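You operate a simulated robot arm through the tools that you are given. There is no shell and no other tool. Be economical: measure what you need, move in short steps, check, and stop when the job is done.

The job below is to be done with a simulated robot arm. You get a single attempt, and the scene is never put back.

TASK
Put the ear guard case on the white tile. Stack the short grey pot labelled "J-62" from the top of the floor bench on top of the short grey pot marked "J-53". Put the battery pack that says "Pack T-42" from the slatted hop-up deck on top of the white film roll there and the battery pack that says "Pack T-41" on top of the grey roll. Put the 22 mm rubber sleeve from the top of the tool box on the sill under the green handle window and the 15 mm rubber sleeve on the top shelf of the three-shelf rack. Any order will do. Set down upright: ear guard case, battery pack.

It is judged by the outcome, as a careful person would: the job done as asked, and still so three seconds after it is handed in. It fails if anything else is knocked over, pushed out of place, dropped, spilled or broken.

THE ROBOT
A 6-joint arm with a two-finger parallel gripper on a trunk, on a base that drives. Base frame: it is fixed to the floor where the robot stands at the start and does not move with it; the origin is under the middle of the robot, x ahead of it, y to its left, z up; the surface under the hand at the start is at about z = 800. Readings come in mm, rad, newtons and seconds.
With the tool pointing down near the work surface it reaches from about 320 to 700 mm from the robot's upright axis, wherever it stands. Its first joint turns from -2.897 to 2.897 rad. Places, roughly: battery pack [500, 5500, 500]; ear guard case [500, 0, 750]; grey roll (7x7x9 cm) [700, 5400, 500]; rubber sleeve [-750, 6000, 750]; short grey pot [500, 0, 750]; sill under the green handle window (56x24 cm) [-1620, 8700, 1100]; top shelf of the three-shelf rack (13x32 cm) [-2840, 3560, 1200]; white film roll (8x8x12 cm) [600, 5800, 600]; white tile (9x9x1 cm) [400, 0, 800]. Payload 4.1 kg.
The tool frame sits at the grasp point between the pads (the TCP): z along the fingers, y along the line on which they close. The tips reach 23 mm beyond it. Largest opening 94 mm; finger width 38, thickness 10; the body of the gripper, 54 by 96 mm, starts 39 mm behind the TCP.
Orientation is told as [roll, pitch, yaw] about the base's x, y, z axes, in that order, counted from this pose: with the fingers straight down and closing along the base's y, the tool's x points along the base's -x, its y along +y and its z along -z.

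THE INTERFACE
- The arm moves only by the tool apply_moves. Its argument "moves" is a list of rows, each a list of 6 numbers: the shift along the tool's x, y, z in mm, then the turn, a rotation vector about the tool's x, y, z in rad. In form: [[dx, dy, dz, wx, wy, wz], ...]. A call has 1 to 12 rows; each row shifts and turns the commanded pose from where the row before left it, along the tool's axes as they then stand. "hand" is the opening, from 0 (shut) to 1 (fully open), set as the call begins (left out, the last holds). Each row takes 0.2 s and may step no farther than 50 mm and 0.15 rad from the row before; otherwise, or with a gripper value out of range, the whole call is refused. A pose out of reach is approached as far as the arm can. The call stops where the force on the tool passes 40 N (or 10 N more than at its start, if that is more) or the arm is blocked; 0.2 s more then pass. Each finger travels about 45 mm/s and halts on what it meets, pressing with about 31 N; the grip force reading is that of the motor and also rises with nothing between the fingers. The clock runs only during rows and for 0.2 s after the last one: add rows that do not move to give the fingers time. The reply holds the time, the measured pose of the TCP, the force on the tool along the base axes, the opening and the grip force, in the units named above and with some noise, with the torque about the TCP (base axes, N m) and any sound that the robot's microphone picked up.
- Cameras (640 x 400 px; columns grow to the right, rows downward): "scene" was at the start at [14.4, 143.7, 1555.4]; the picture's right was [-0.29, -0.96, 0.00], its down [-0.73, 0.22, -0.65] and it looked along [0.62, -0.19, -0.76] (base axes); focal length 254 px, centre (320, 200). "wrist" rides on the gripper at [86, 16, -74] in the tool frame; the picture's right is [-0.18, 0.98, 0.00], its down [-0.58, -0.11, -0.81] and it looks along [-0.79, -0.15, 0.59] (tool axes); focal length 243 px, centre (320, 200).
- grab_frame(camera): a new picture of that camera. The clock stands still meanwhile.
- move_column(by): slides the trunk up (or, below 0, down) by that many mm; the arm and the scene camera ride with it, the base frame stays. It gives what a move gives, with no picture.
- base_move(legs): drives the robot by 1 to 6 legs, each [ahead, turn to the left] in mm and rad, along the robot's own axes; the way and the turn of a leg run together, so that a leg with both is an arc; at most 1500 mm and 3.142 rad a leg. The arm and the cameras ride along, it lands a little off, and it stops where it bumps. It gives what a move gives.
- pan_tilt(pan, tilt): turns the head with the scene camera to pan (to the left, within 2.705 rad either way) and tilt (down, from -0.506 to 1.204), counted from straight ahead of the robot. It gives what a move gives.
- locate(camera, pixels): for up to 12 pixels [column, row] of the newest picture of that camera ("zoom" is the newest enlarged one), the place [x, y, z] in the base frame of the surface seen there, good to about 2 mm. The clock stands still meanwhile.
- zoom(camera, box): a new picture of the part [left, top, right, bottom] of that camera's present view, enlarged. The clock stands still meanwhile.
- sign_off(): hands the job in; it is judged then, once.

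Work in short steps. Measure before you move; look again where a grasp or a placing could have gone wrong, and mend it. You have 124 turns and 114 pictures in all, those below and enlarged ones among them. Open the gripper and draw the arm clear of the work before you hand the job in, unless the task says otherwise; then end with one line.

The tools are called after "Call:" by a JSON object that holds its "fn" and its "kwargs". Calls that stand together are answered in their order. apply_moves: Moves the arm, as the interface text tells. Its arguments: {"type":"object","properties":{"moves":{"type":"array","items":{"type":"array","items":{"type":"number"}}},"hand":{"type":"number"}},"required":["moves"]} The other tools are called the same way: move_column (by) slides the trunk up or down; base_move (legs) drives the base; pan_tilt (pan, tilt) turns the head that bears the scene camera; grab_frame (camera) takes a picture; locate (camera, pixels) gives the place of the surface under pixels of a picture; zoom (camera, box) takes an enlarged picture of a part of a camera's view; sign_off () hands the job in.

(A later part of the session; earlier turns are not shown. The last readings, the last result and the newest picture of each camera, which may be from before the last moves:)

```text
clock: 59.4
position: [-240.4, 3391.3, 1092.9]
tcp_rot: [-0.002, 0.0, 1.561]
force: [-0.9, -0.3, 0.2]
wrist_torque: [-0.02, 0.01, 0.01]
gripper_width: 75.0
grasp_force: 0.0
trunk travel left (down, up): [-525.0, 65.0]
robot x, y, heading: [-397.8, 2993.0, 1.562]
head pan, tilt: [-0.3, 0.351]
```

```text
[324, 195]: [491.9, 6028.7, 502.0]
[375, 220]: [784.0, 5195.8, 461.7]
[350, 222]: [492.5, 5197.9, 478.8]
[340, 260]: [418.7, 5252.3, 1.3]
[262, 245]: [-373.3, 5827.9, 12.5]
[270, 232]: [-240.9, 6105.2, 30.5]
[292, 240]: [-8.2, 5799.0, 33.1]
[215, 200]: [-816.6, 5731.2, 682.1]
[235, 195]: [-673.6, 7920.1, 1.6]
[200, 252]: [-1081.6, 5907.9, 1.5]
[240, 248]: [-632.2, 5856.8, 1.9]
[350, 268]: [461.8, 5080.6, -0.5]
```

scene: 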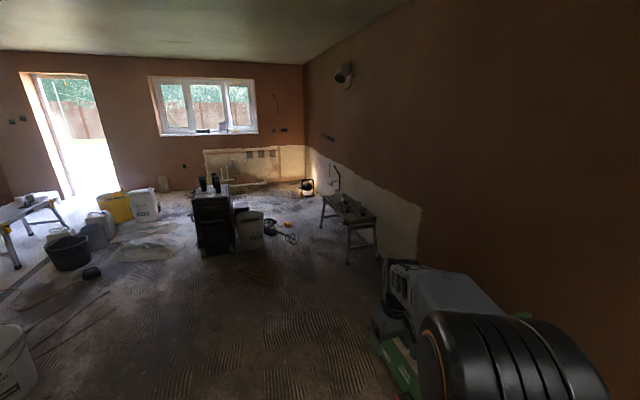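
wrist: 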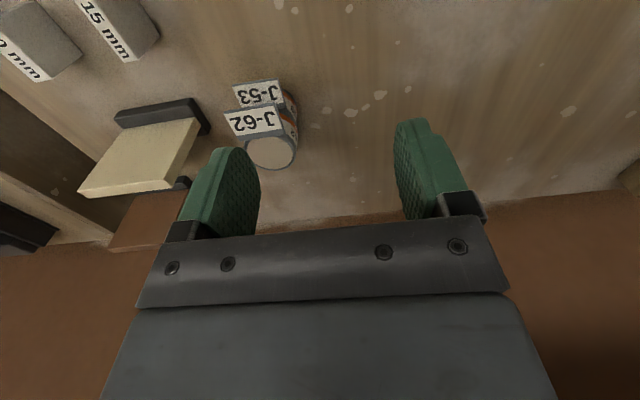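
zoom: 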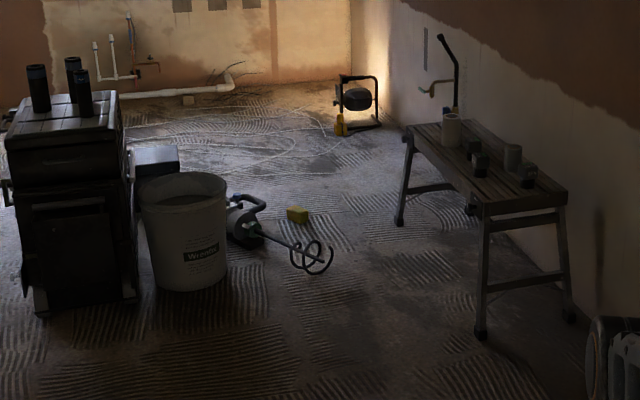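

The deck spans x 490–784, y 5195–6030, z≈500. I drive to (-300,5300) clear of the bucket, then turn towards it.

Call:
{"fn": "base_move", "kwargs": {"legs": [[0, -0.035], [1155, 0], [1150, 0], [0, -1.28]]}}

Call:
{"fn": "pan_tilt", "kwargs": {"pan": 0.1, "tilt": 0.6}}

Call:
{"fn": "grab_frame", "kwargs": {"camera": "scene"}}

```text
clock: 74.2
position: [91.9, 5206.0, 1092.8]
tcp_rot: [-0.001, 0.0, 0.24]
force: [-1.3, 0.3, -0.3]
wrist_torque: [0.01, -0.02, -0.01]
gripper_width: 75.1
grasp_force: 0.1
trunk travel left (down, up): [-525.0, 65.0]
robot x, y, heading: [-335.0, 5259.8, 0.239]
head pan, tilt: [-0.3, 0.351]
```

```text
clock: 75.1
position: [92.8, 5206.7, 1092.4]
tcp_rot: [0.001, 0.001, 0.239]
force: [-0.4, -0.1, 0.1]
wrist_torque: [-0.02, 0.01, 0.01]
gripper_width: 75.2
grasp_force: 0.1
trunk travel left (down, up): [-525.0, 65.0]
robot x, y, heading: [-332.5, 5261.5, 0.24]
head pan, tilt: [0.099, 0.6]
```

```text
82 pictures are left
```

scene: 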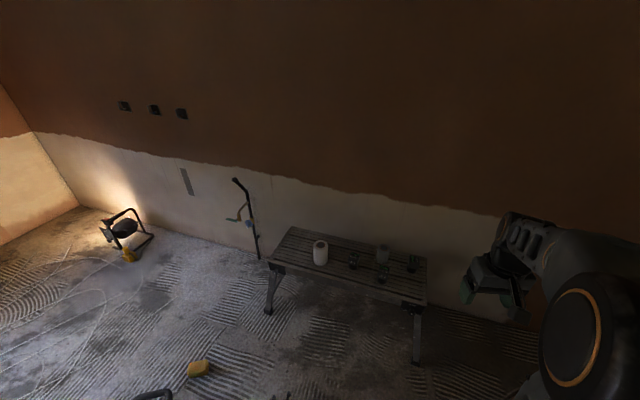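

Call:
{"fn": "zoom", "kwargs": {"camera": "scene", "box": [255, 220, 435, 330]}}

Call:
{"fn": "locate", "kwargs": {"camera": "scene", "pixels": [[319, 242], [382, 247], [355, 262], [382, 275], [414, 264], [269, 265], [424, 302], [415, 361], [267, 312], [155, 395]]}}

```text
3.56 times, centred on (345, 275) of scene
```

zoom: 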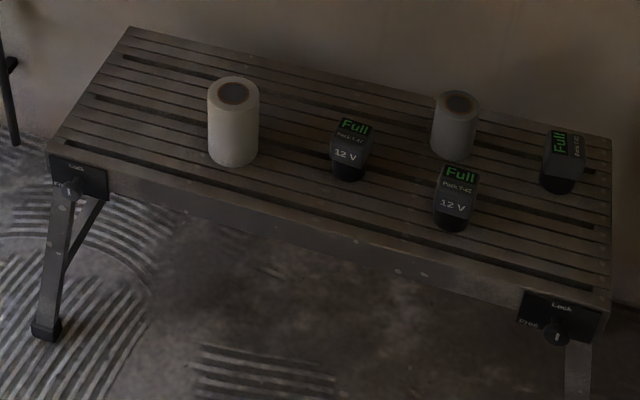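

```text
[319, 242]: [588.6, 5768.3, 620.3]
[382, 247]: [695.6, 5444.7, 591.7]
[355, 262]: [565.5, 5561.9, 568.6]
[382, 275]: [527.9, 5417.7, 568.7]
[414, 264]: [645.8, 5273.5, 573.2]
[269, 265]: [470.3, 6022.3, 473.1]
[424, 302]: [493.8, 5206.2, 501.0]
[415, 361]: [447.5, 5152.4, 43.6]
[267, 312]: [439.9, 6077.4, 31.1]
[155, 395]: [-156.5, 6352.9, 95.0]
```

There are three packs. I read their labels with a tighter zoom, then drive 420 mm nearer.

Call:
{"fn": "zoom", "kwargs": {"camera": "scene", "box": [340, 245, 430, 295]}}

Call:
{"fn": "base_move", "kwargs": {"legs": [[0, 0.11], [420, 0]]}}

Call:
{"fn": "pan_tilt", "kwargs": {"pan": -0.25, "tilt": 0.95}}

Call:
{"fn": "grab_frame", "kwargs": {"camera": "scene"}}

```text
7.11 times, centred on (385, 270) of scene
```

zoom: 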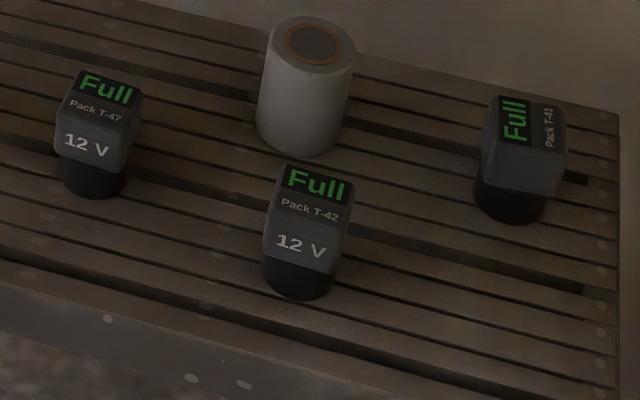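

```text
clock: 78.2
position: [488.2, 5394.5, 1092.2]
tcp_rot: [0.0, 0.0, 0.348]
force: [0.1, 1.1, 0.2]
wrist_torque: [0.0, -0.02, 0.01]
gripper_width: 75.3
grasp_force: 0.0
trunk travel left (down, up): [-525.0, 65.0]
robot x, y, heading: [57.9, 5402.8, 0.347]
head pan, tilt: [0.099, 0.6]
```

```text
clock: 79.0
position: [487.5, 5392.9, 1092.5]
tcp_rot: [0.0, 0.0, 0.346]
force: [-0.7, -0.2, -0.2]
wrist_torque: [0.0, 0.0, 0.0]
gripper_width: 75.2
grasp_force: 0.1
trunk travel left (down, up): [-525.0, 65.0]
robot x, y, heading: [61.7, 5402.6, 0.35]
head pan, tilt: [-0.25, 0.949]
```

```text
79 pictures are left
```

scene: 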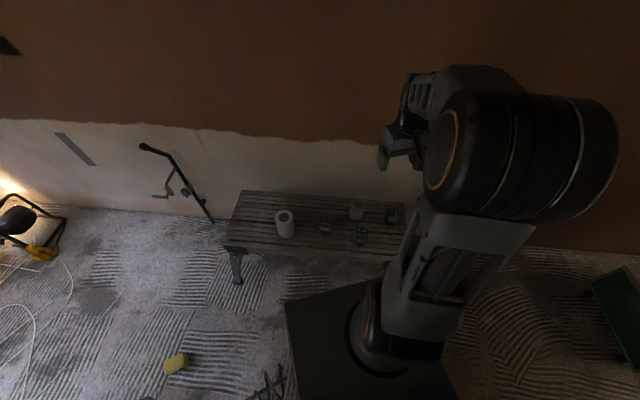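

T-42 is the pack at (528,5418), T-41 is at (646,5273), and T-47 stays put. I lower the trunk and look with both cameras.

Call:
{"fn": "move_column", "kwargs": {"by": -280}}

Call:
{"fn": "grab_frame", "kwargs": {"camera": "wrist"}}

Call:
{"fn": "grab_frame", "kwargs": {"camera": "scene"}}

```text
clock: 81.8
position: [488.0, 5394.8, 812.2]
tcp_rot: [0.0, 0.0, 0.347]
force: [-0.8, 0.3, -0.2]
wrist_torque: [0.0, 0.03, 0.04]
gripper_width: 75.0
grasp_force: 0.0
trunk travel left (down, up): [-245.0, 345.0]
robot x, y, heading: [62.2, 5403.0, 0.346]
head pan, tilt: [-0.25, 0.949]
```

```text
78 pictures are left
```

wrist: 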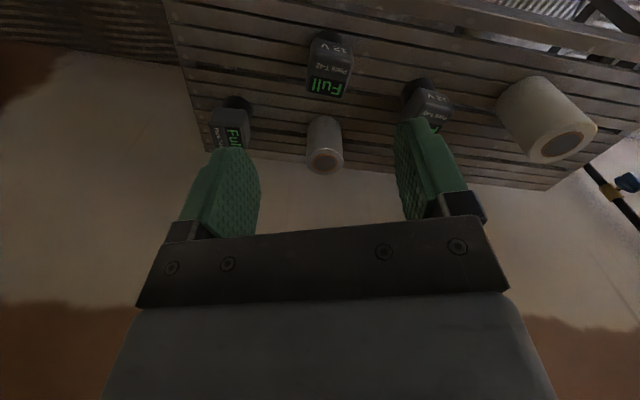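

```text
77 pictures are left
```

scene: 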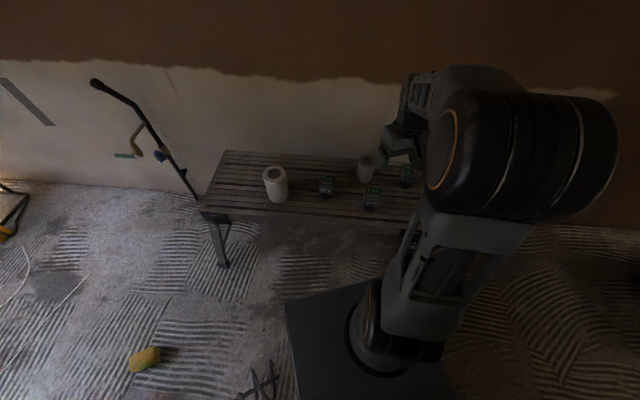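

I zoom the wrist view on the packs and rolls.

Call:
{"fn": "zoom", "kwargs": {"camera": "wrist", "box": [280, 20, 400, 180]}}

Call:
{"fn": "locate", "kwargs": {"camera": "zoom", "pixels": [[245, 140], [345, 140], [320, 190], [225, 175], [235, 210], [325, 215]]}}

Call:
{"fn": "locate", "kwargs": {"camera": "wrist", "pixels": [[312, 78], [344, 78], [310, 92], [343, 97], [320, 62], [325, 85], [325, 161], [309, 155], [340, 152], [560, 145], [553, 155], [572, 133]]}}

```text
2.50 times, centred on (340, 100) of wrist
```

zoom: 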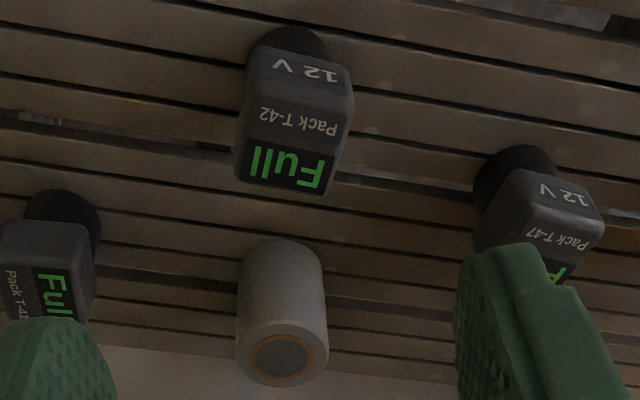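

```text
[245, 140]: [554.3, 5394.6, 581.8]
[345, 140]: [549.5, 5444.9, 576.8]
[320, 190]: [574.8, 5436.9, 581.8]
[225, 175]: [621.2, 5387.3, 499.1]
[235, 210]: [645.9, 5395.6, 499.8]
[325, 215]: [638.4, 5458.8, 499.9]
```

```text
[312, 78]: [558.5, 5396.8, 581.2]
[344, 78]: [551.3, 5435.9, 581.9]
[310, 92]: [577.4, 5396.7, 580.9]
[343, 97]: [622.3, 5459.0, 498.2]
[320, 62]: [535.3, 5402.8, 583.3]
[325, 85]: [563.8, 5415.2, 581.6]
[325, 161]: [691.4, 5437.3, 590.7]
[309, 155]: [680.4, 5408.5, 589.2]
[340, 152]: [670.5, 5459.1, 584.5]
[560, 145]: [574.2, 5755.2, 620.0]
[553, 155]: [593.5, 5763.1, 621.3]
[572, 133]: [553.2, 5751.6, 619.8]
```

T-42's top face is at about x 530–580, y 5395–5440, z 582. I square the gripper to the base axes and move closer for a precise look.

Call:
{"fn": "apply_moves", "kwargs": {"moves": [[0, 0, 0, 0, 0, 0.116], [0, 0, 0, 0, 0, 0.116], [0, 0, 0, 0, 0, 0.115], [-2, 20, 40, 0, 0, 0], [0, 0, 45, 0, 0, 0], [0, 0, 0, 0, 0, 0]], "hand": 1}}

Call:
{"fn": "grab_frame", "kwargs": {"camera": "wrist"}}

Call:
{"fn": "zoom", "kwargs": {"camera": "wrist", "box": [250, 40, 410, 200]}}

```text
clock: 83.2
position: [488.3, 5413.0, 726.5]
tcp_rot: [-0.001, 0.001, 0.0]
force: [-0.4, 0.2, -0.2]
wrist_torque: [0.02, 0.01, 0.04]
gripper_width: 94.2
grasp_force: 0.0
trunk travel left (down, up): [-245.0, 345.0]
robot x, y, heading: [60.4, 5401.7, 0.346]
head pan, tilt: [-0.25, 0.949]
```

```text
75 pictures are left
```

wrist: 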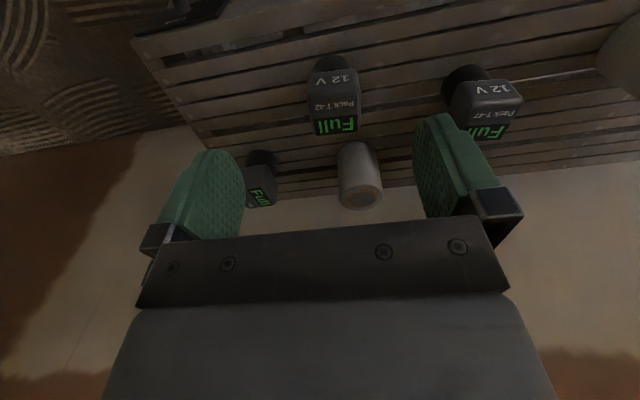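

```text
2.50 times, centred on (330, 120) of wrist
```

zoom: 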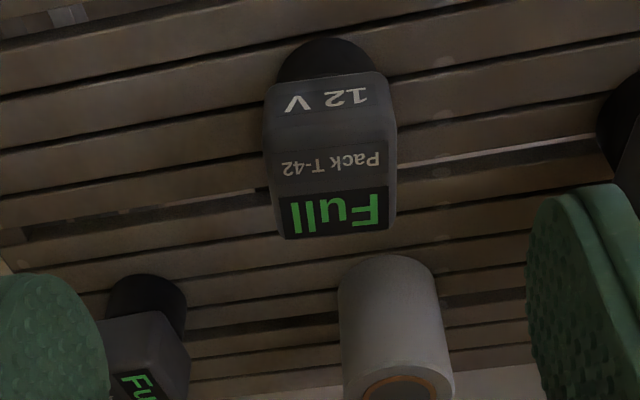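

Call:
{"fn": "locate", "kwargs": {"camera": "zoom", "pixels": [[268, 95], [385, 85], [270, 155], [390, 150], [288, 235], [388, 222], [330, 200], [330, 130], [320, 60], [282, 65], [368, 58], [330, 90]]}}

```text
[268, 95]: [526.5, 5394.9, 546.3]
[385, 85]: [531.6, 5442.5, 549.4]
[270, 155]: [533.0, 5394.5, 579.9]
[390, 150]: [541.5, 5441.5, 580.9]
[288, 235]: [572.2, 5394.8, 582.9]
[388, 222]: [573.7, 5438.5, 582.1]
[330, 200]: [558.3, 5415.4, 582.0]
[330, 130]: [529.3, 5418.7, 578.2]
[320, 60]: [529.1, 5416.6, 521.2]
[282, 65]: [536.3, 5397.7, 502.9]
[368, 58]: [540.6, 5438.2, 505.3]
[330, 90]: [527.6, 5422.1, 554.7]
```

T-42's block spans x 527–576, y 5394–5442, with centre (552,5418). I go above it, descend to z≈562 and grip.

Call:
{"fn": "apply_moves", "kwargs": {"moves": [[-32, 3, 0, 0, 0, 0], [-32, 2, 0, 0, 0, 0], [0, 0, 45, 0, 0, 0], [0, 0, 45, 0, 0, 0], [0, 0, 45, 0, 0, 0], [0, 0, 15, 0, 0, 0], [0, 0, 0, 0, 0, 0]]}}

Call:
{"fn": "grab_frame", "kwargs": {"camera": "wrist"}}

```text
clock: 84.8
position: [552.2, 5419.8, 574.6]
tcp_rot: [-0.001, 0.001, 0.001]
force: [0.1, -0.3, -0.1]
wrist_torque: [0.01, -0.02, -0.01]
gripper_width: 93.9
grasp_force: 0.0
trunk travel left (down, up): [-245.0, 345.0]
robot x, y, heading: [61.4, 5401.1, 0.346]
head pan, tilt: [-0.25, 0.949]
```

```text
73 pictures are left
```

wrist: 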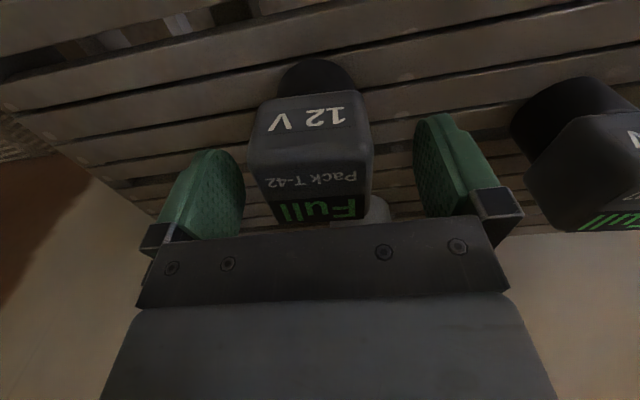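

The pack is between the fingers. I lower 11 mm, close and lift.

Call:
{"fn": "apply_moves", "kwargs": {"moves": [[0, -2, 11, 0, 0, 0], [0, 0, 0, 0, 0, 0], [0, 0, 0, 0, 0, 0], [0, 0, 0, 0, 0, 0], [0, 0, 0, 0, 0, 0], [0, 0, 0, 0, 0, 0]], "hand": 0}}

Call:
{"fn": "apply_moves", "kwargs": {"moves": [[0, 0, -30, 0, 0, 0], [0, 0, -40, 0, 0, 0], [0, 0, -45, 0, 0, 0], [0, 0, -45, 0, 0, 0], [0, 0, -20, 0, 0, 0], [0, 0, 0, 0, 0, 0]]}}

Call:
{"fn": "grab_frame", "kwargs": {"camera": "wrist"}}

```text
clock: 86.2
position: [552.6, 5417.6, 565.6]
tcp_rot: [-0.001, 0.001, 0.0]
force: [0.0, 0.6, 0.2]
wrist_torque: [0.03, -0.06, 0.01]
gripper_width: 53.8
grasp_force: 31.2
trunk travel left (down, up): [-245.0, 345.0]
robot x, y, heading: [60.0, 5403.4, 0.35]
head pan, tilt: [-0.25, 0.949]
```

```text
clock: 87.6
position: [555.4, 5416.1, 747.4]
tcp_rot: [0.001, 0.0, 0.001]
force: [-0.4, -0.1, -2.8]
wrist_torque: [-0.01, 0.0, 0.02]
gripper_width: 54.0
grasp_force: 30.8
trunk travel left (down, up): [-245.0, 345.0]
robot x, y, heading: [62.3, 5400.9, 0.348]
head pan, tilt: [-0.25, 0.949]
```

```text
72 pictures are left
```

wrist: 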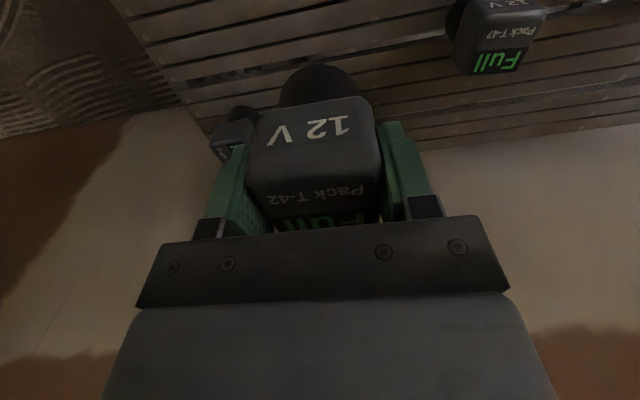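

T-42 is held. Now I measure the white film roll with the scene camera.

Call:
{"fn": "zoom", "kwargs": {"camera": "scene", "box": [230, 140, 430, 230]}}

Call:
{"fn": "zoom", "kwargs": {"camera": "scene", "box": [250, 155, 300, 215]}}

Call:
{"fn": "locate", "kwargs": {"camera": "scene", "pixels": [[263, 176], [274, 168], [286, 172], [275, 181], [272, 172], [266, 174], [282, 174], [278, 170], [274, 179]]}}

```text
3.20 times, centred on (330, 185) of scene
```

zoom: 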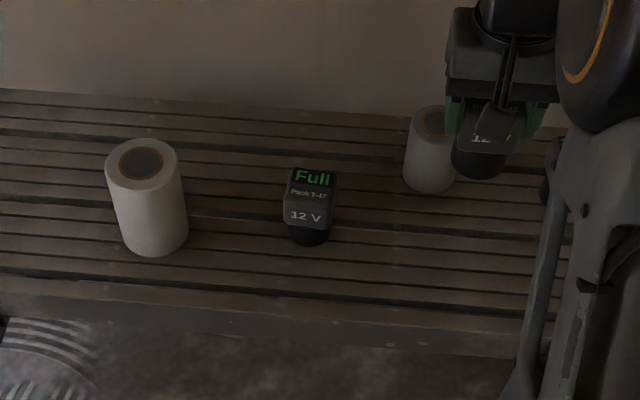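

```text
6.67 times, centred on (275, 185) of scene
```

zoom: 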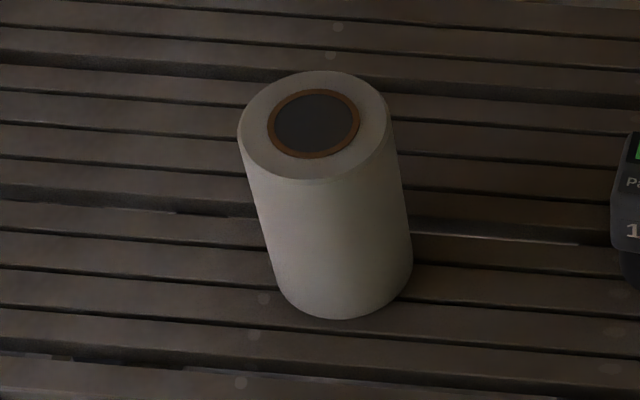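

```text
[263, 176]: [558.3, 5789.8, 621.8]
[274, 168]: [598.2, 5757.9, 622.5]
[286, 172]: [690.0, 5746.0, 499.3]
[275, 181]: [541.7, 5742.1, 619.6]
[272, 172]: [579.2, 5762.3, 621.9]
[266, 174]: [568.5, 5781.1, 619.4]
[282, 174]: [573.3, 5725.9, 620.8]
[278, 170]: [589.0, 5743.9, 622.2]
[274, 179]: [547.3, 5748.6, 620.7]
```

Call:
{"fn": "locate", "kwargs": {"camera": "zoom", "pixels": [[242, 125], [384, 108], [330, 76], [305, 174], [314, 124], [270, 128], [358, 120], [318, 92], [312, 156]]}}

```text
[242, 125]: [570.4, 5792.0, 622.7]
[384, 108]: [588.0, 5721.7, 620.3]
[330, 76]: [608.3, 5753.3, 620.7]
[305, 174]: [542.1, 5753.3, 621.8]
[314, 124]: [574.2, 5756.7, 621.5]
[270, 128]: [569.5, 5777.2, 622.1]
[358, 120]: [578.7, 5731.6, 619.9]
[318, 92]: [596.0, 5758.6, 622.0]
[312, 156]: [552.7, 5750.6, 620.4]
```

The roll's top is centred at (575,5756), z≈621, with its core flush. I carry T-42 above it and lower to just above contact (TCP ≈ 690).

Call:
{"fn": "apply_moves", "kwargs": {"moves": [[-3, 43, 0, 0, 0, 0], [-3, 43, 0, 0, 0, 0], [-3, 43, 0, 0, 0, 0], [-3, 43, 0, 0, 0, 0], [-3, 43, 0, 0, 0, 0], [-3, 43, 0, 0, 0, 0], [-3, 43, 0, 0, 0, 0], [0, 38, 0, 0, 0, 0], [0, 0, 25, 0, 0, 0], [0, 0, 20, 0, 0, 0], [0, 0, 0, 0, 0, 0]]}}

Call:
{"fn": "zoom", "kwargs": {"camera": "scene", "box": [220, 120, 340, 220]}}

Call:
{"fn": "grab_frame", "kwargs": {"camera": "wrist"}}

```text
clock: 90.0
position: [574.7, 5756.2, 697.8]
tcp_rot: [0.0, 0.0, 0.001]
force: [0.6, -0.3, -4.0]
wrist_torque: [-0.01, -0.01, -0.03]
gripper_width: 53.8
grasp_force: 30.5
trunk travel left (down, up): [-245.0, 345.0]
robot x, y, heading: [62.1, 5402.1, 0.35]
head pan, tilt: [-0.25, 0.949]
```

```text
4.00 times, centred on (280, 170) of scene
```

zoom: 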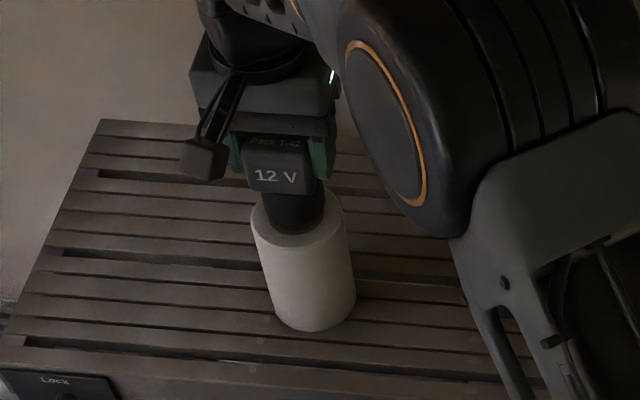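

```text
68 pictures are left
```

wrist: 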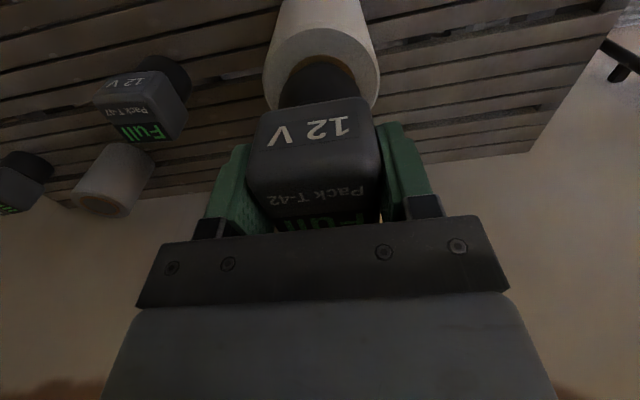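

It is aligned over the roll. I lower in small steps to contact.

Call:
{"fn": "apply_moves", "kwargs": {"moves": [[0, 0, 8, 0, 0, 0], [0, 0, 0, 0, 0, 0]]}}

Call:
{"fn": "apply_moves", "kwargs": {"moves": [[0, 0, 1.5, 0, 0, 0], [0, 0, 0, 0, 0, 0]]}}

Call:
{"fn": "apply_moves", "kwargs": {"moves": [[0, 0, 1.5, 0, 0, 0], [0, 0, 0, 0, 0, 0]]}}

```text
clock: 90.6
position: [572.4, 5755.4, 693.0]
tcp_rot: [0.0, 0.0, -0.001]
force: [-0.1, -0.5, -3.1]
wrist_torque: [-0.01, -0.02, 0.02]
gripper_width: 53.9
grasp_force: 30.7
trunk travel left (down, up): [-245.0, 345.0]
robot x, y, heading: [59.9, 5398.8, 0.35]
head pan, tilt: [-0.25, 0.949]
```

```text
clock: 91.2
position: [574.1, 5755.3, 692.0]
tcp_rot: [0.001, 0.0, -0.001]
force: [0.2, 0.5, -2.7]
wrist_torque: [-0.01, 0.04, -0.02]
gripper_width: 53.9
grasp_force: 30.9
trunk travel left (down, up): [-245.0, 345.0]
robot x, y, heading: [56.9, 5403.4, 0.347]
head pan, tilt: [-0.25, 0.949]
```

```text
clock: 91.8
position: [573.7, 5756.2, 689.5]
tcp_rot: [-0.001, 0.001, -0.001]
force: [0.5, 0.3, -2.5]
wrist_torque: [0.03, -0.02, 0.0]
gripper_width: 53.8
grasp_force: 31.0
trunk travel left (down, up): [-245.0, 345.0]
robot x, y, heading: [60.5, 5401.7, 0.349]
head pan, tilt: [-0.25, 0.949]
```

Call:
{"fn": "apply_moves", "kwargs": {"moves": [[0, 0, 1.5, 0, 0, 0], [0, 0, 0, 0, 0, 0]]}}

Call:
{"fn": "apply_moves", "kwargs": {"moves": [[0, 0, 1.5, 0, 0, 0], [0, 0, 0, 0, 0, 0]]}}

Call:
{"fn": "apply_moves", "kwargs": {"moves": [[0, 0, 1, 0, 0, 0], [0, 0, 0, 0, 0, 0]]}}

```text
clock: 92.4
position: [572.4, 5756.0, 689.7]
tcp_rot: [0.0, 0.001, 0.0]
force: [-0.1, 0.5, -1.8]
wrist_torque: [-0.01, -0.03, -0.03]
gripper_width: 54.0
grasp_force: 30.9
trunk travel left (down, up): [-245.0, 345.0]
robot x, y, heading: [58.6, 5403.4, 0.346]
head pan, tilt: [-0.25, 0.949]
```

```text
clock: 93.0
position: [573.7, 5756.9, 688.7]
tcp_rot: [0.001, -0.002, -0.001]
force: [0.2, 0.6, -3.4]
wrist_torque: [0.04, -0.01, 0.03]
gripper_width: 53.8
grasp_force: 31.4
trunk travel left (down, up): [-245.0, 345.0]
robot x, y, heading: [61.9, 5403.0, 0.347]
head pan, tilt: [-0.25, 0.949]
```

```text
clock: 93.6
position: [574.8, 5756.3, 686.7]
tcp_rot: [0.001, 0.0, 0.0]
force: [-0.7, 1.2, -3.7]
wrist_torque: [0.01, 0.01, -0.02]
gripper_width: 53.8
grasp_force: 31.2
trunk travel left (down, up): [-245.0, 345.0]
robot x, y, heading: [61.0, 5403.7, 0.345]
head pan, tilt: [-0.25, 0.949]
```

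Call:
{"fn": "apply_moves", "kwargs": {"moves": [[0, 0, 1, 0, 0, 0], [0, 0, 0, 0, 0, 0]]}}

Call:
{"fn": "apply_moves", "kwargs": {"moves": [[0, 0, 1, 0, 0, 0], [0, 0, 0, 0, 0, 0]]}}

Call:
{"fn": "apply_moves", "kwargs": {"moves": [[0, 0, 1, 0, 0, 0], [0, 0, 0, 0, 0, 0]]}}

```text
clock: 94.2
position: [574.2, 5756.6, 686.2]
tcp_rot: [-0.002, 0.0, 0.0]
force: [0.2, 0.4, -1.3]
wrist_torque: [0.02, 0.01, 0.01]
gripper_width: 54.1
grasp_force: 30.9
trunk travel left (down, up): [-245.0, 345.0]
robot x, y, heading: [59.2, 5399.6, 0.345]
head pan, tilt: [-0.25, 0.949]
```

```text
clock: 94.8
position: [574.9, 5756.5, 686.6]
tcp_rot: [0.004, -0.002, 0.001]
force: [-3.0, 0.9, 9.6]
wrist_torque: [-0.09, 0.34, -0.01]
gripper_width: 54.0
grasp_force: 31.0
trunk travel left (down, up): [-245.0, 345.0]
robot x, y, heading: [60.4, 5399.4, 0.342]
head pan, tilt: [-0.25, 0.949]
```

```text
clock: 95.4
position: [573.9, 5756.5, 687.5]
tcp_rot: [0.004, -0.005, -0.001]
force: [-0.4, 3.4, 20.5]
wrist_torque: [-0.08, 0.27, -0.07]
gripper_width: 53.7
grasp_force: 30.9
trunk travel left (down, up): [-245.0, 345.0]
robot x, y, heading: [57.5, 5397.8, 0.344]
head pan, tilt: [-0.25, 0.949]
```

Contact at z≈686. I ease off 1 mm, release and rise, then look.

Call:
{"fn": "apply_moves", "kwargs": {"moves": [[0, 0, -1.2, 0, 0, 0], [0, 0, 0, 0, 0, 0]]}}

Call:
{"fn": "apply_moves", "kwargs": {"moves": [[0, 0, 0, 0, 0, 0], [0, 0, 0, 0, 0, 0], [0, 0, 0, 0, 0, 0], [0, 0, -20, 0, 0, 0], [0, 0, -40, 0, 0, 0], [0, 0, -45, 0, 0, 0], [20, -40, 0, 0, 0, 0], [20, -40, 0, 0, 0, 0], [0, 0, 0, 0, 0, 0]], "hand": 1}}

Call:
{"fn": "grab_frame", "kwargs": {"camera": "wrist"}}

```text
clock: 96.0
position: [574.6, 5756.3, 685.2]
tcp_rot: [0.002, -0.005, -0.002]
force: [3.4, 5.1, 16.6]
wrist_torque: [0.32, -0.06, -0.02]
gripper_width: 54.0
grasp_force: 30.6
trunk travel left (down, up): [-245.0, 345.0]
robot x, y, heading: [58.1, 5405.3, 0.348]
head pan, tilt: [-0.25, 0.949]
```

```text
clock: 98.0
position: [532.8, 5679.0, 790.9]
tcp_rot: [0.0, 0.0, 0.001]
force: [-0.2, -0.6, -0.4]
wrist_torque: [0.0, 0.06, 0.01]
gripper_width: 94.3
grasp_force: 0.1
trunk travel left (down, up): [-245.0, 345.0]
robot x, y, heading: [58.3, 5400.8, 0.35]
head pan, tilt: [-0.25, 0.949]
```

```text
67 pictures are left
```

wrist: 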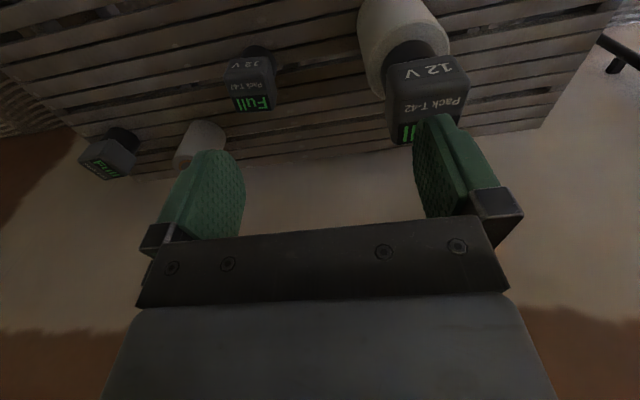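

T-42 stands on the white roll. I move along to view T-41.

Call:
{"fn": "apply_moves", "kwargs": {"moves": [[-4, -45, 0, 0, 0, 0], [-4, -45, 0, 0, 0, 0], [-4, -45, 0, 0, 0, 0], [-4, -45, 0, 0, 0, 0], [-4, -45, 0, 0, 0, 0], [-4, -45, 0, 0, 0, 0], [-4, -45, 0, 0, 0, 0], [-4, -45, 0, 0, 0, 0], [-4, -36, 0, 0, 0, 0], [0, 0, 40, 0, 0, 0], [0, 0, 25, 0, 0, 0], [0, 0, 0, 0, 0, 0]]}}

Call:
{"fn": "grab_frame", "kwargs": {"camera": "wrist"}}

Call:
{"fn": "zoom", "kwargs": {"camera": "wrist", "box": [250, 40, 410, 200]}}

```text
clock: 100.6
position: [572.8, 5281.5, 725.2]
tcp_rot: [0.0, 0.0, -0.002]
force: [0.3, 0.3, 0.5]
wrist_torque: [-0.02, 0.0, 0.01]
gripper_width: 93.9
grasp_force: 0.1
trunk travel left (down, up): [-245.0, 345.0]
robot x, y, heading: [61.0, 5401.2, 0.346]
head pan, tilt: [-0.25, 0.949]
```

```text
66 pictures are left
```

wrist: 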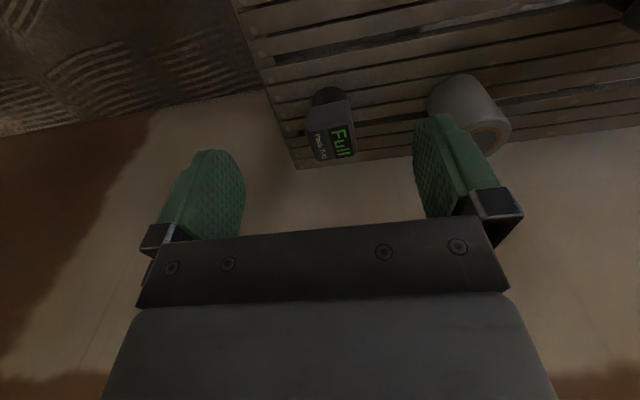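

```text
2.50 times, centred on (330, 120) of wrist
```

zoom: 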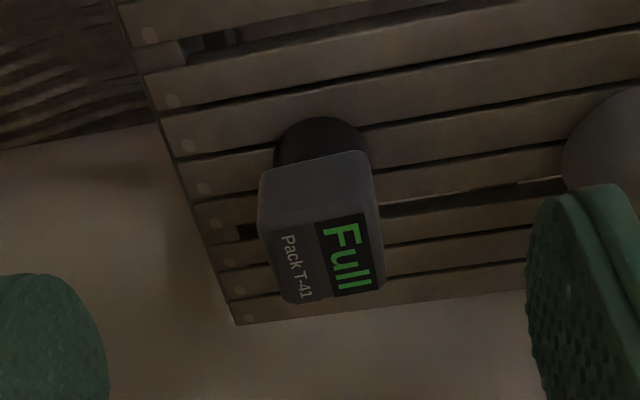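

Call:
{"fn": "locate", "kwargs": {"camera": "zoom", "pixels": [[262, 195], [366, 160], [264, 225], [370, 200], [285, 290], [383, 280], [330, 260], [315, 190], [280, 160], [360, 140], [320, 130]]}}

Call:
{"fn": "locate", "kwargs": {"camera": "wrist", "pixels": [[472, 135], [485, 145], [500, 135], [488, 122], [488, 152], [485, 133]]}}

```text
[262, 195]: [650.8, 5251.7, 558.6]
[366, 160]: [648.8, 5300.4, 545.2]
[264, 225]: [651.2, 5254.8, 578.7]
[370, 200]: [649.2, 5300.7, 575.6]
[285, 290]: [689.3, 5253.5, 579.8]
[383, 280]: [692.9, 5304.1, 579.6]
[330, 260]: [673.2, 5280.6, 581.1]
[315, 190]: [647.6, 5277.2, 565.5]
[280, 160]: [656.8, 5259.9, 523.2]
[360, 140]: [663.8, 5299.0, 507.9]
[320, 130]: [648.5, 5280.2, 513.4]
```

```text
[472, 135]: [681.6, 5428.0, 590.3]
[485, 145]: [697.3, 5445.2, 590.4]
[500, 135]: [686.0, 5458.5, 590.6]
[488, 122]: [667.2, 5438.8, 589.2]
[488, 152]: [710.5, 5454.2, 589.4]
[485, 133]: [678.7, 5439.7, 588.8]
```

T-41's block is x 648–697, y 5252–5303, with centre (672,5278). I go above it and descend to z≈564.

Call:
{"fn": "apply_moves", "kwargs": {"moves": [[-49, -2, 0, 0, 0, 0], [-50, -1, 0, 0, 0, 0], [0, 0, 45, 0, 0, 0], [0, 0, 45, 0, 0, 0], [0, 0, 45, 0, 0, 0], [0, 0, 15, 0, 0, 0], [0, 0, 0, 0, 0, 0]]}}

Call:
{"fn": "grab_frame", "kwargs": {"camera": "wrist"}}

```text
clock: 102.2
position: [672.3, 5275.8, 574.6]
tcp_rot: [0.0, 0.001, -0.001]
force: [-0.4, 0.8, 0.0]
wrist_torque: [-0.01, -0.04, -0.01]
gripper_width: 93.9
grasp_force: 0.1
trunk travel left (down, up): [-245.0, 345.0]
robot x, y, heading: [59.0, 5401.4, 0.348]
head pan, tilt: [-0.25, 0.949]
```

```text
64 pictures are left
```

wrist: 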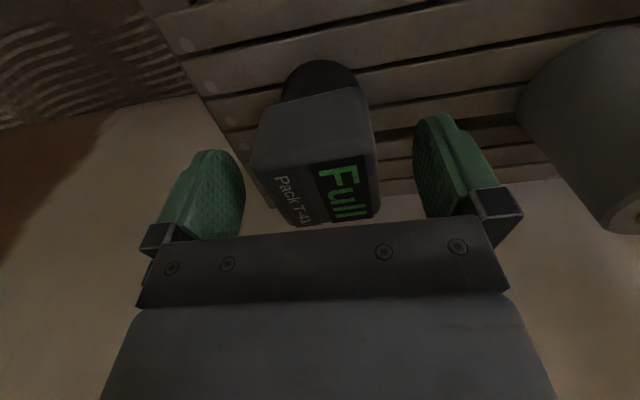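

Centred. I lower 11 mm, grip and lift.

Call:
{"fn": "apply_moves", "kwargs": {"moves": [[0, 1, 11, 0, 0, 0], [0, 0, 0, 0, 0, 0], [0, 0, 0, 0, 0, 0], [0, 0, 0, 0, 0, 0], [0, 0, 0, 0, 0, 0], [0, 0, 0, 0, 0, 0]], "hand": 0}}

Call:
{"fn": "apply_moves", "kwargs": {"moves": [[0, 0, -30, 0, 0, 0], [0, 0, -40, 0, 0, 0], [0, 0, -45, 0, 0, 0], [0, 0, -45, 0, 0, 0], [0, 0, 0, 0, 0, 0]]}}

Call:
{"fn": "grab_frame", "kwargs": {"camera": "wrist"}}

```text
clock: 103.6
position: [672.0, 5277.8, 563.8]
tcp_rot: [0.0, 0.0, 0.0]
force: [1.4, -0.6, 0.7]
wrist_torque: [-0.01, -0.06, 0.01]
gripper_width: 53.6
grasp_force: 30.9
trunk travel left (down, up): [-245.0, 345.0]
robot x, y, heading: [59.1, 5403.3, 0.346]
head pan, tilt: [-0.25, 0.949]
```

```text
clock: 104.8
position: [673.7, 5282.4, 726.0]
tcp_rot: [0.001, 0.001, -0.001]
force: [-0.2, -0.5, -3.0]
wrist_torque: [0.02, 0.04, 0.0]
gripper_width: 53.8
grasp_force: 31.2
trunk travel left (down, up): [-245.0, 345.0]
robot x, y, heading: [59.5, 5400.8, 0.349]
head pan, tilt: [-0.25, 0.949]
```

```text
63 pictures are left
```

wrist: 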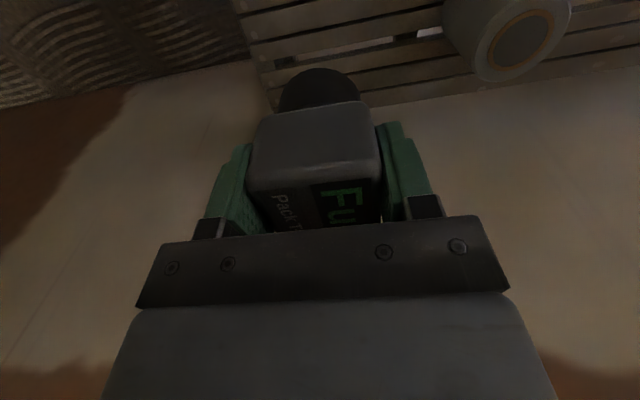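

The grey roll's top is now fully in view around (522,42), so I measure it.

Call:
{"fn": "zoom", "kwargs": {"camera": "wrist", "box": [430, 0, 590, 100]}}

Call:
{"fn": "locate", "kwargs": {"camera": "zoom", "pixels": [[366, 170], [240, 205], [495, 150], [330, 60], [400, 280], [205, 310], [560, 30], [200, 260], [290, 300]]}}

```text
4.00 times, centred on (510, 50) of wrist
```

zoom: 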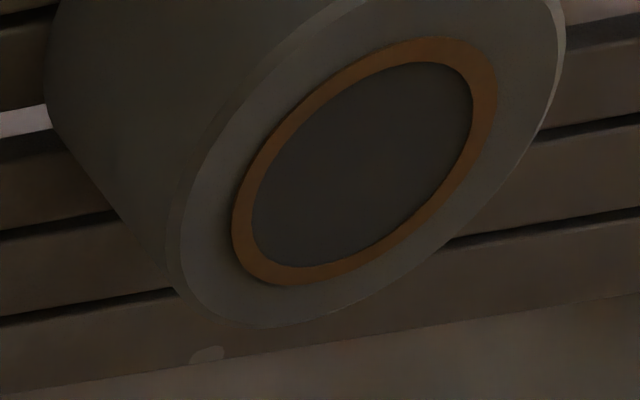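

```text
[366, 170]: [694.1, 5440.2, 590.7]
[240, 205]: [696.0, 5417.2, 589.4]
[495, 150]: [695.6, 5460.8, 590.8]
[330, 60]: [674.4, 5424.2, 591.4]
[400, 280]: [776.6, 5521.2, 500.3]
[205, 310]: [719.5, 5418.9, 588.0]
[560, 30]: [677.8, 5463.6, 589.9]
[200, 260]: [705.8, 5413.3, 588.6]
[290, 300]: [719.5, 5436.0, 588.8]
```

The grey roll's top is centred at (694,5440), z≈590. I carry T-41 over it and lower to just above contact (≈654).

Call:
{"fn": "apply_moves", "kwargs": {"moves": [[-5, 40, 0, 0, 0, 0], [-5, 40, 0, 0, 0, 0], [-5, 40, 0, 0, 0, 0], [-6, 39, 0, 0, 0, 0], [0, 0, 35, 0, 0, 0], [0, 0, 20, 0, 0, 0], [0, 0, 0, 0, 0, 0]]}}

Call:
{"fn": "grab_frame", "kwargs": {"camera": "wrist"}}

Call:
{"fn": "zoom", "kwargs": {"camera": "scene", "box": [300, 100, 440, 220]}}

```text
clock: 106.4
position: [696.3, 5439.8, 669.2]
tcp_rot: [0.001, -0.001, 0.0]
force: [-0.6, 1.1, -2.4]
wrist_torque: [0.02, 0.02, 0.04]
gripper_width: 54.1
grasp_force: 31.4
trunk travel left (down, up): [-245.0, 345.0]
robot x, y, heading: [58.9, 5405.9, 0.346]
head pan, tilt: [-0.25, 0.949]
```

```text
61 pictures are left
```

wrist: 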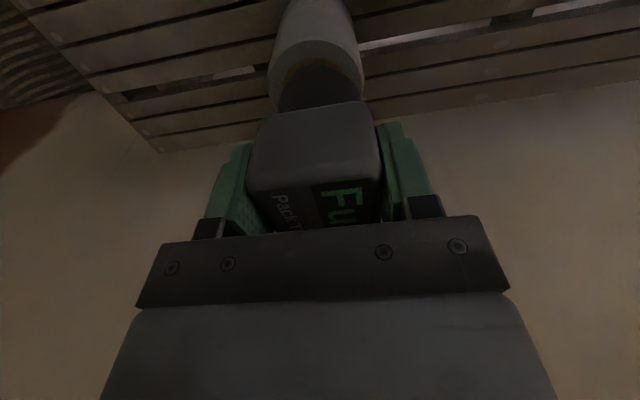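

```text
3.33 times, centred on (370, 160) of scene
```

zoom: 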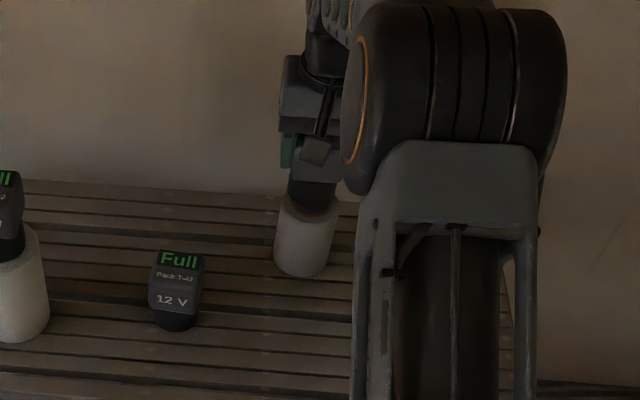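

Aligned. I lower 11 mm and then step to contact.

Call:
{"fn": "apply_moves", "kwargs": {"moves": [[0, 0, 11, 0, 0, 0], [0, 0, 0, 0, 0, 0]]}}

Call:
{"fn": "apply_moves", "kwargs": {"moves": [[0, 0, 1.2, 0, 0, 0], [0, 0, 0, 0, 0, 0]]}}

Call:
{"fn": "apply_moves", "kwargs": {"moves": [[0, 0, 1.2, 0, 0, 0], [0, 0, 0, 0, 0, 0]]}}

Call:
{"fn": "apply_moves", "kwargs": {"moves": [[0, 0, 1.0, 0, 0, 0], [0, 0, 0, 0, 0, 0]]}}

```text
clock: 107.0
position: [694.6, 5439.3, 659.1]
tcp_rot: [0.001, -0.001, 0.0]
force: [0.5, 0.4, -3.6]
wrist_torque: [0.0, 0.03, -0.01]
gripper_width: 53.9
grasp_force: 31.1
trunk travel left (down, up): [-245.0, 345.0]
robot x, y, heading: [59.0, 5402.2, 0.354]
head pan, tilt: [-0.25, 0.949]
```

```text
clock: 107.6
position: [693.7, 5438.0, 659.0]
tcp_rot: [0.0, -0.001, 0.002]
force: [-0.5, 0.7, -2.6]
wrist_torque: [-0.01, 0.02, 0.0]
gripper_width: 53.8
grasp_force: 30.6
trunk travel left (down, up): [-245.0, 345.0]
robot x, y, heading: [56.6, 5401.6, 0.347]
head pan, tilt: [-0.25, 0.949]
```

```text
clock: 108.2
position: [692.8, 5439.1, 655.9]
tcp_rot: [0.0, 0.0, 0.0]
force: [-0.2, 0.6, -2.6]
wrist_torque: [0.04, 0.02, -0.02]
gripper_width: 53.8
grasp_force: 30.9
trunk travel left (down, up): [-245.0, 345.0]
robot x, y, heading: [55.8, 5404.1, 0.347]
head pan, tilt: [-0.25, 0.949]
```

```text
clock: 108.8
position: [693.1, 5437.6, 654.5]
tcp_rot: [0.001, 0.0, -0.001]
force: [-0.8, -0.7, -3.4]
wrist_torque: [-0.01, 0.01, -0.03]
gripper_width: 54.0
grasp_force: 30.7
trunk travel left (down, up): [-245.0, 345.0]
robot x, y, heading: [58.4, 5399.9, 0.347]
head pan, tilt: [-0.25, 0.949]
```

Call:
{"fn": "apply_moves", "kwargs": {"moves": [[0, 0, 1.0, 0, 0, 0], [0, 0, 0, 0, 0, 0]]}}

Call:
{"fn": "apply_moves", "kwargs": {"moves": [[0, 0, 1.0, 0, 0, 0], [0, 0, 0, 0, 0, 0]]}}

Call:
{"fn": "apply_moves", "kwargs": {"moves": [[0, 0, 0.6, 0, 0, 0], [0, 0, 0, 0, 0, 0]]}}

```text
clock: 109.4
position: [692.5, 5437.9, 654.8]
tcp_rot: [0.0, 0.001, -0.001]
force: [0.7, 0.0, -2.9]
wrist_torque: [0.03, 0.01, -0.01]
gripper_width: 53.9
grasp_force: 30.7
trunk travel left (down, up): [-245.0, 345.0]
robot x, y, heading: [58.1, 5400.4, 0.35]
head pan, tilt: [-0.25, 0.949]
```

```text
clock: 110.0
position: [691.9, 5437.9, 653.5]
tcp_rot: [0.0, -0.004, -0.002]
force: [-1.6, 1.5, 1.1]
wrist_torque: [0.07, 0.06, 0.01]
gripper_width: 54.1
grasp_force: 30.8
trunk travel left (down, up): [-245.0, 345.0]
robot x, y, heading: [58.0, 5401.9, 0.351]
head pan, tilt: [-0.25, 0.949]
```

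```text
clock: 110.6
position: [691.8, 5437.2, 653.9]
tcp_rot: [-0.001, -0.003, 0.002]
force: [0.3, 2.2, 7.4]
wrist_torque: [0.28, 0.04, -0.03]
gripper_width: 54.0
grasp_force: 30.9
trunk travel left (down, up): [-245.0, 345.0]
robot x, y, heading: [58.3, 5400.1, 0.352]
head pan, tilt: [-0.25, 0.949]
```

Contact. I release, rise and check.

Call:
{"fn": "apply_moves", "kwargs": {"moves": [[0, 0, 0, 0, 0, 0], [0, 0, 0, 0, 0, 0], [0, 0, 0, 0, 0, 0], [0, 0, -20, 0, 0, 0], [0, 0, -40, 0, 0, 0], [0, 0, -45, 0, 0, 0], [40, 0, -25, 0, 0, 0], [45, 0, 0, 0, 0, 0], [45, 0, 0, 0, 0, 0], [45, 0, 0, 0, 0, 0], [45, 0, 0, 0, 0, 0], [0, 0, 0, 0, 0, 0]], "hand": 1}}

Call:
{"fn": "grab_frame", "kwargs": {"camera": "wrist"}}

```text
clock: 113.2
position: [472.3, 5440.7, 778.3]
tcp_rot: [-0.002, 0.001, 0.001]
force: [-0.9, -0.2, -0.6]
wrist_torque: [0.01, -0.02, 0.0]
gripper_width: 93.8
grasp_force: 0.0
trunk travel left (down, up): [-245.0, 345.0]
robot x, y, heading: [60.2, 5401.8, 0.346]
head pan, tilt: [-0.25, 0.949]
```

```text
59 pictures are left
```

wrist: 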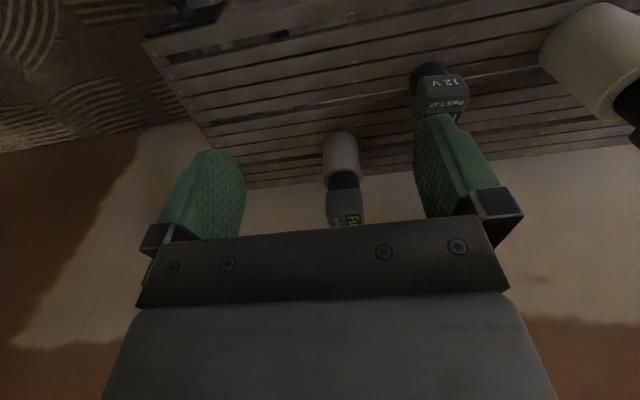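

Both packs are placed. I raise the trunk, back out, turn towards the tool box, and look.

Call:
{"fn": "move_column", "kwargs": {"by": 250}}

Call:
{"fn": "base_move", "kwargs": {"legs": [[-500, 0], [0, 1.75]]}}

Call:
{"fn": "pan_tilt", "kwargs": {"pan": 0.05, "tilt": 0.55}}

Call:
{"fn": "grab_frame", "kwargs": {"camera": "scene"}}

```text
clock: 115.8
position: [472.9, 5439.0, 1029.5]
tcp_rot: [-0.001, -0.001, -0.001]
force: [0.1, 0.4, 0.6]
wrist_torque: [-0.01, -0.01, -0.01]
gripper_width: 94.1
grasp_force: 0.1
trunk travel left (down, up): [-495.0, 95.0]
robot x, y, heading: [60.7, 5401.3, 0.347]
head pan, tilt: [-0.25, 0.949]
```

```text
clock: 123.0
position: [-528.2, 5631.1, 1029.5]
tcp_rot: [0.0, -0.002, 1.75]
force: [0.6, -0.5, -0.7]
wrist_torque: [0.02, 0.02, 0.01]
gripper_width: 94.2
grasp_force: 0.1
trunk travel left (down, up): [-495.0, 95.0]
robot x, y, heading: [-414.8, 5234.2, 2.098]
head pan, tilt: [-0.25, 0.949]
```

```text
clock: 123.9
position: [-527.8, 5629.4, 1028.9]
tcp_rot: [-0.001, 0.0, 1.752]
force: [0.1, 0.0, -0.2]
wrist_torque: [-0.01, 0.0, -0.02]
gripper_width: 93.8
grasp_force: 0.0
trunk travel left (down, up): [-495.0, 95.0]
robot x, y, heading: [-420.9, 5226.9, 2.1]
head pan, tilt: [0.051, 0.55]
```

```text
58 pictures are left
```

scene: 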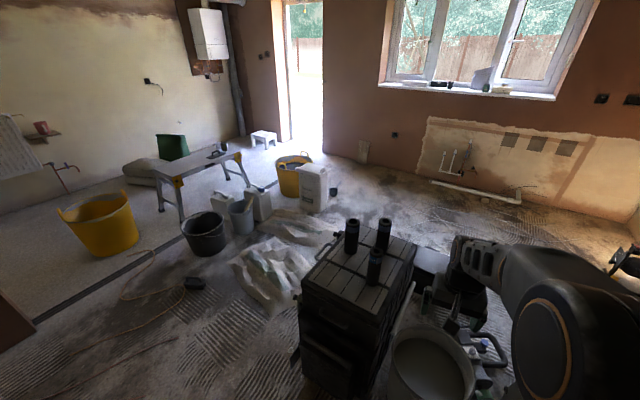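

I see three sleeves on the tool box at (351,235), (383,233) and (374,265). I zoom to read them and locate the parts, then look at the window sill.

Call:
{"fn": "zoom", "kwargs": {"camera": "scene", "box": [290, 205, 430, 325]}}

Call:
{"fn": "locate", "kwargs": {"camera": "scene", "pixels": [[352, 223], [383, 222], [375, 253], [351, 250], [383, 249], [374, 283], [335, 233], [415, 240], [373, 330], [303, 290], [300, 370], [425, 350]]}}

Call:
{"fn": "zoom", "kwargs": {"camera": "scene", "box": [360, 0, 620, 120]}}

Call:
{"fn": "locate", "kwargs": {"camera": "scene", "pixels": [[400, 85], [540, 97], [460, 90], [430, 82], [500, 90], [420, 150], [300, 200], [250, 280]]}}

```text
3.33 times, centred on (360, 265) of scene
```

zoom: 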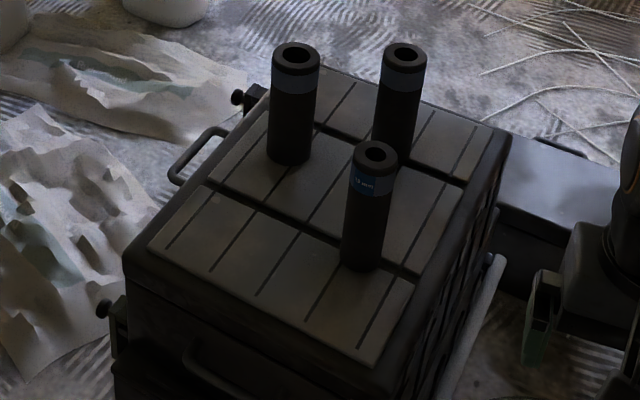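

```text
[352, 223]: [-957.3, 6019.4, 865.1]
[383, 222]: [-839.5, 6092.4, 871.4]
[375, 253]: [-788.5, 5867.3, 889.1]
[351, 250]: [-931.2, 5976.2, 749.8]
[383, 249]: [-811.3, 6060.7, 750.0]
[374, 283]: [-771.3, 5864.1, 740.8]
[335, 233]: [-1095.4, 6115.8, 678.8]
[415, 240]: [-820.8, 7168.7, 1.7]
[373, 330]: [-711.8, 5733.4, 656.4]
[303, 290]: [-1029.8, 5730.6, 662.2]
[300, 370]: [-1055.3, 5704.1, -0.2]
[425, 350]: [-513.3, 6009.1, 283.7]
```

```text
2.46 times, centred on (490, 60) of scene
```

zoom: 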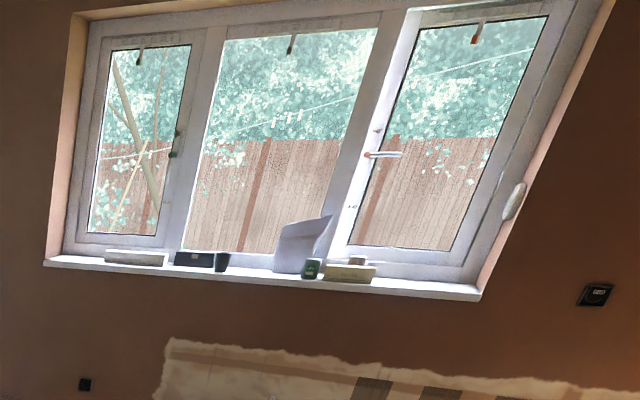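

```text
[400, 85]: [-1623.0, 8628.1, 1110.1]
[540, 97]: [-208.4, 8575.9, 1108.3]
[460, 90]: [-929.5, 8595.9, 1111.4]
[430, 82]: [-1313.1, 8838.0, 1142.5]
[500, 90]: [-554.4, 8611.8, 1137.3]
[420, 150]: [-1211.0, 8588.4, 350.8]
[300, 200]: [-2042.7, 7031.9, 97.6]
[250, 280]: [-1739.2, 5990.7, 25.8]
```

The nearest sleeve seems to read "15 mm". I zoom tighter to read all three labels.

Call:
{"fn": "zoom", "kwargs": {"camera": "scene", "box": [340, 210, 400, 290]}}

```text
5.00 times, centred on (370, 250) of scene
```

zoom: 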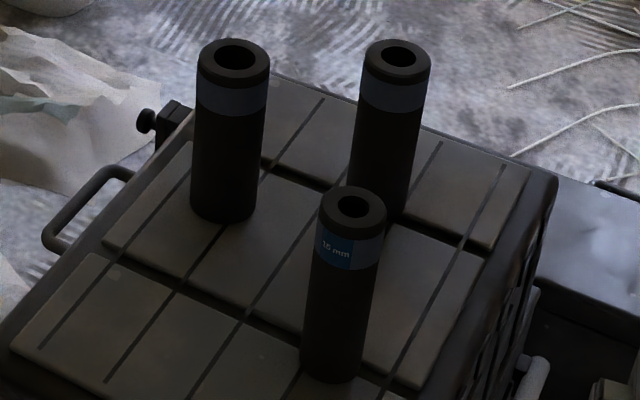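

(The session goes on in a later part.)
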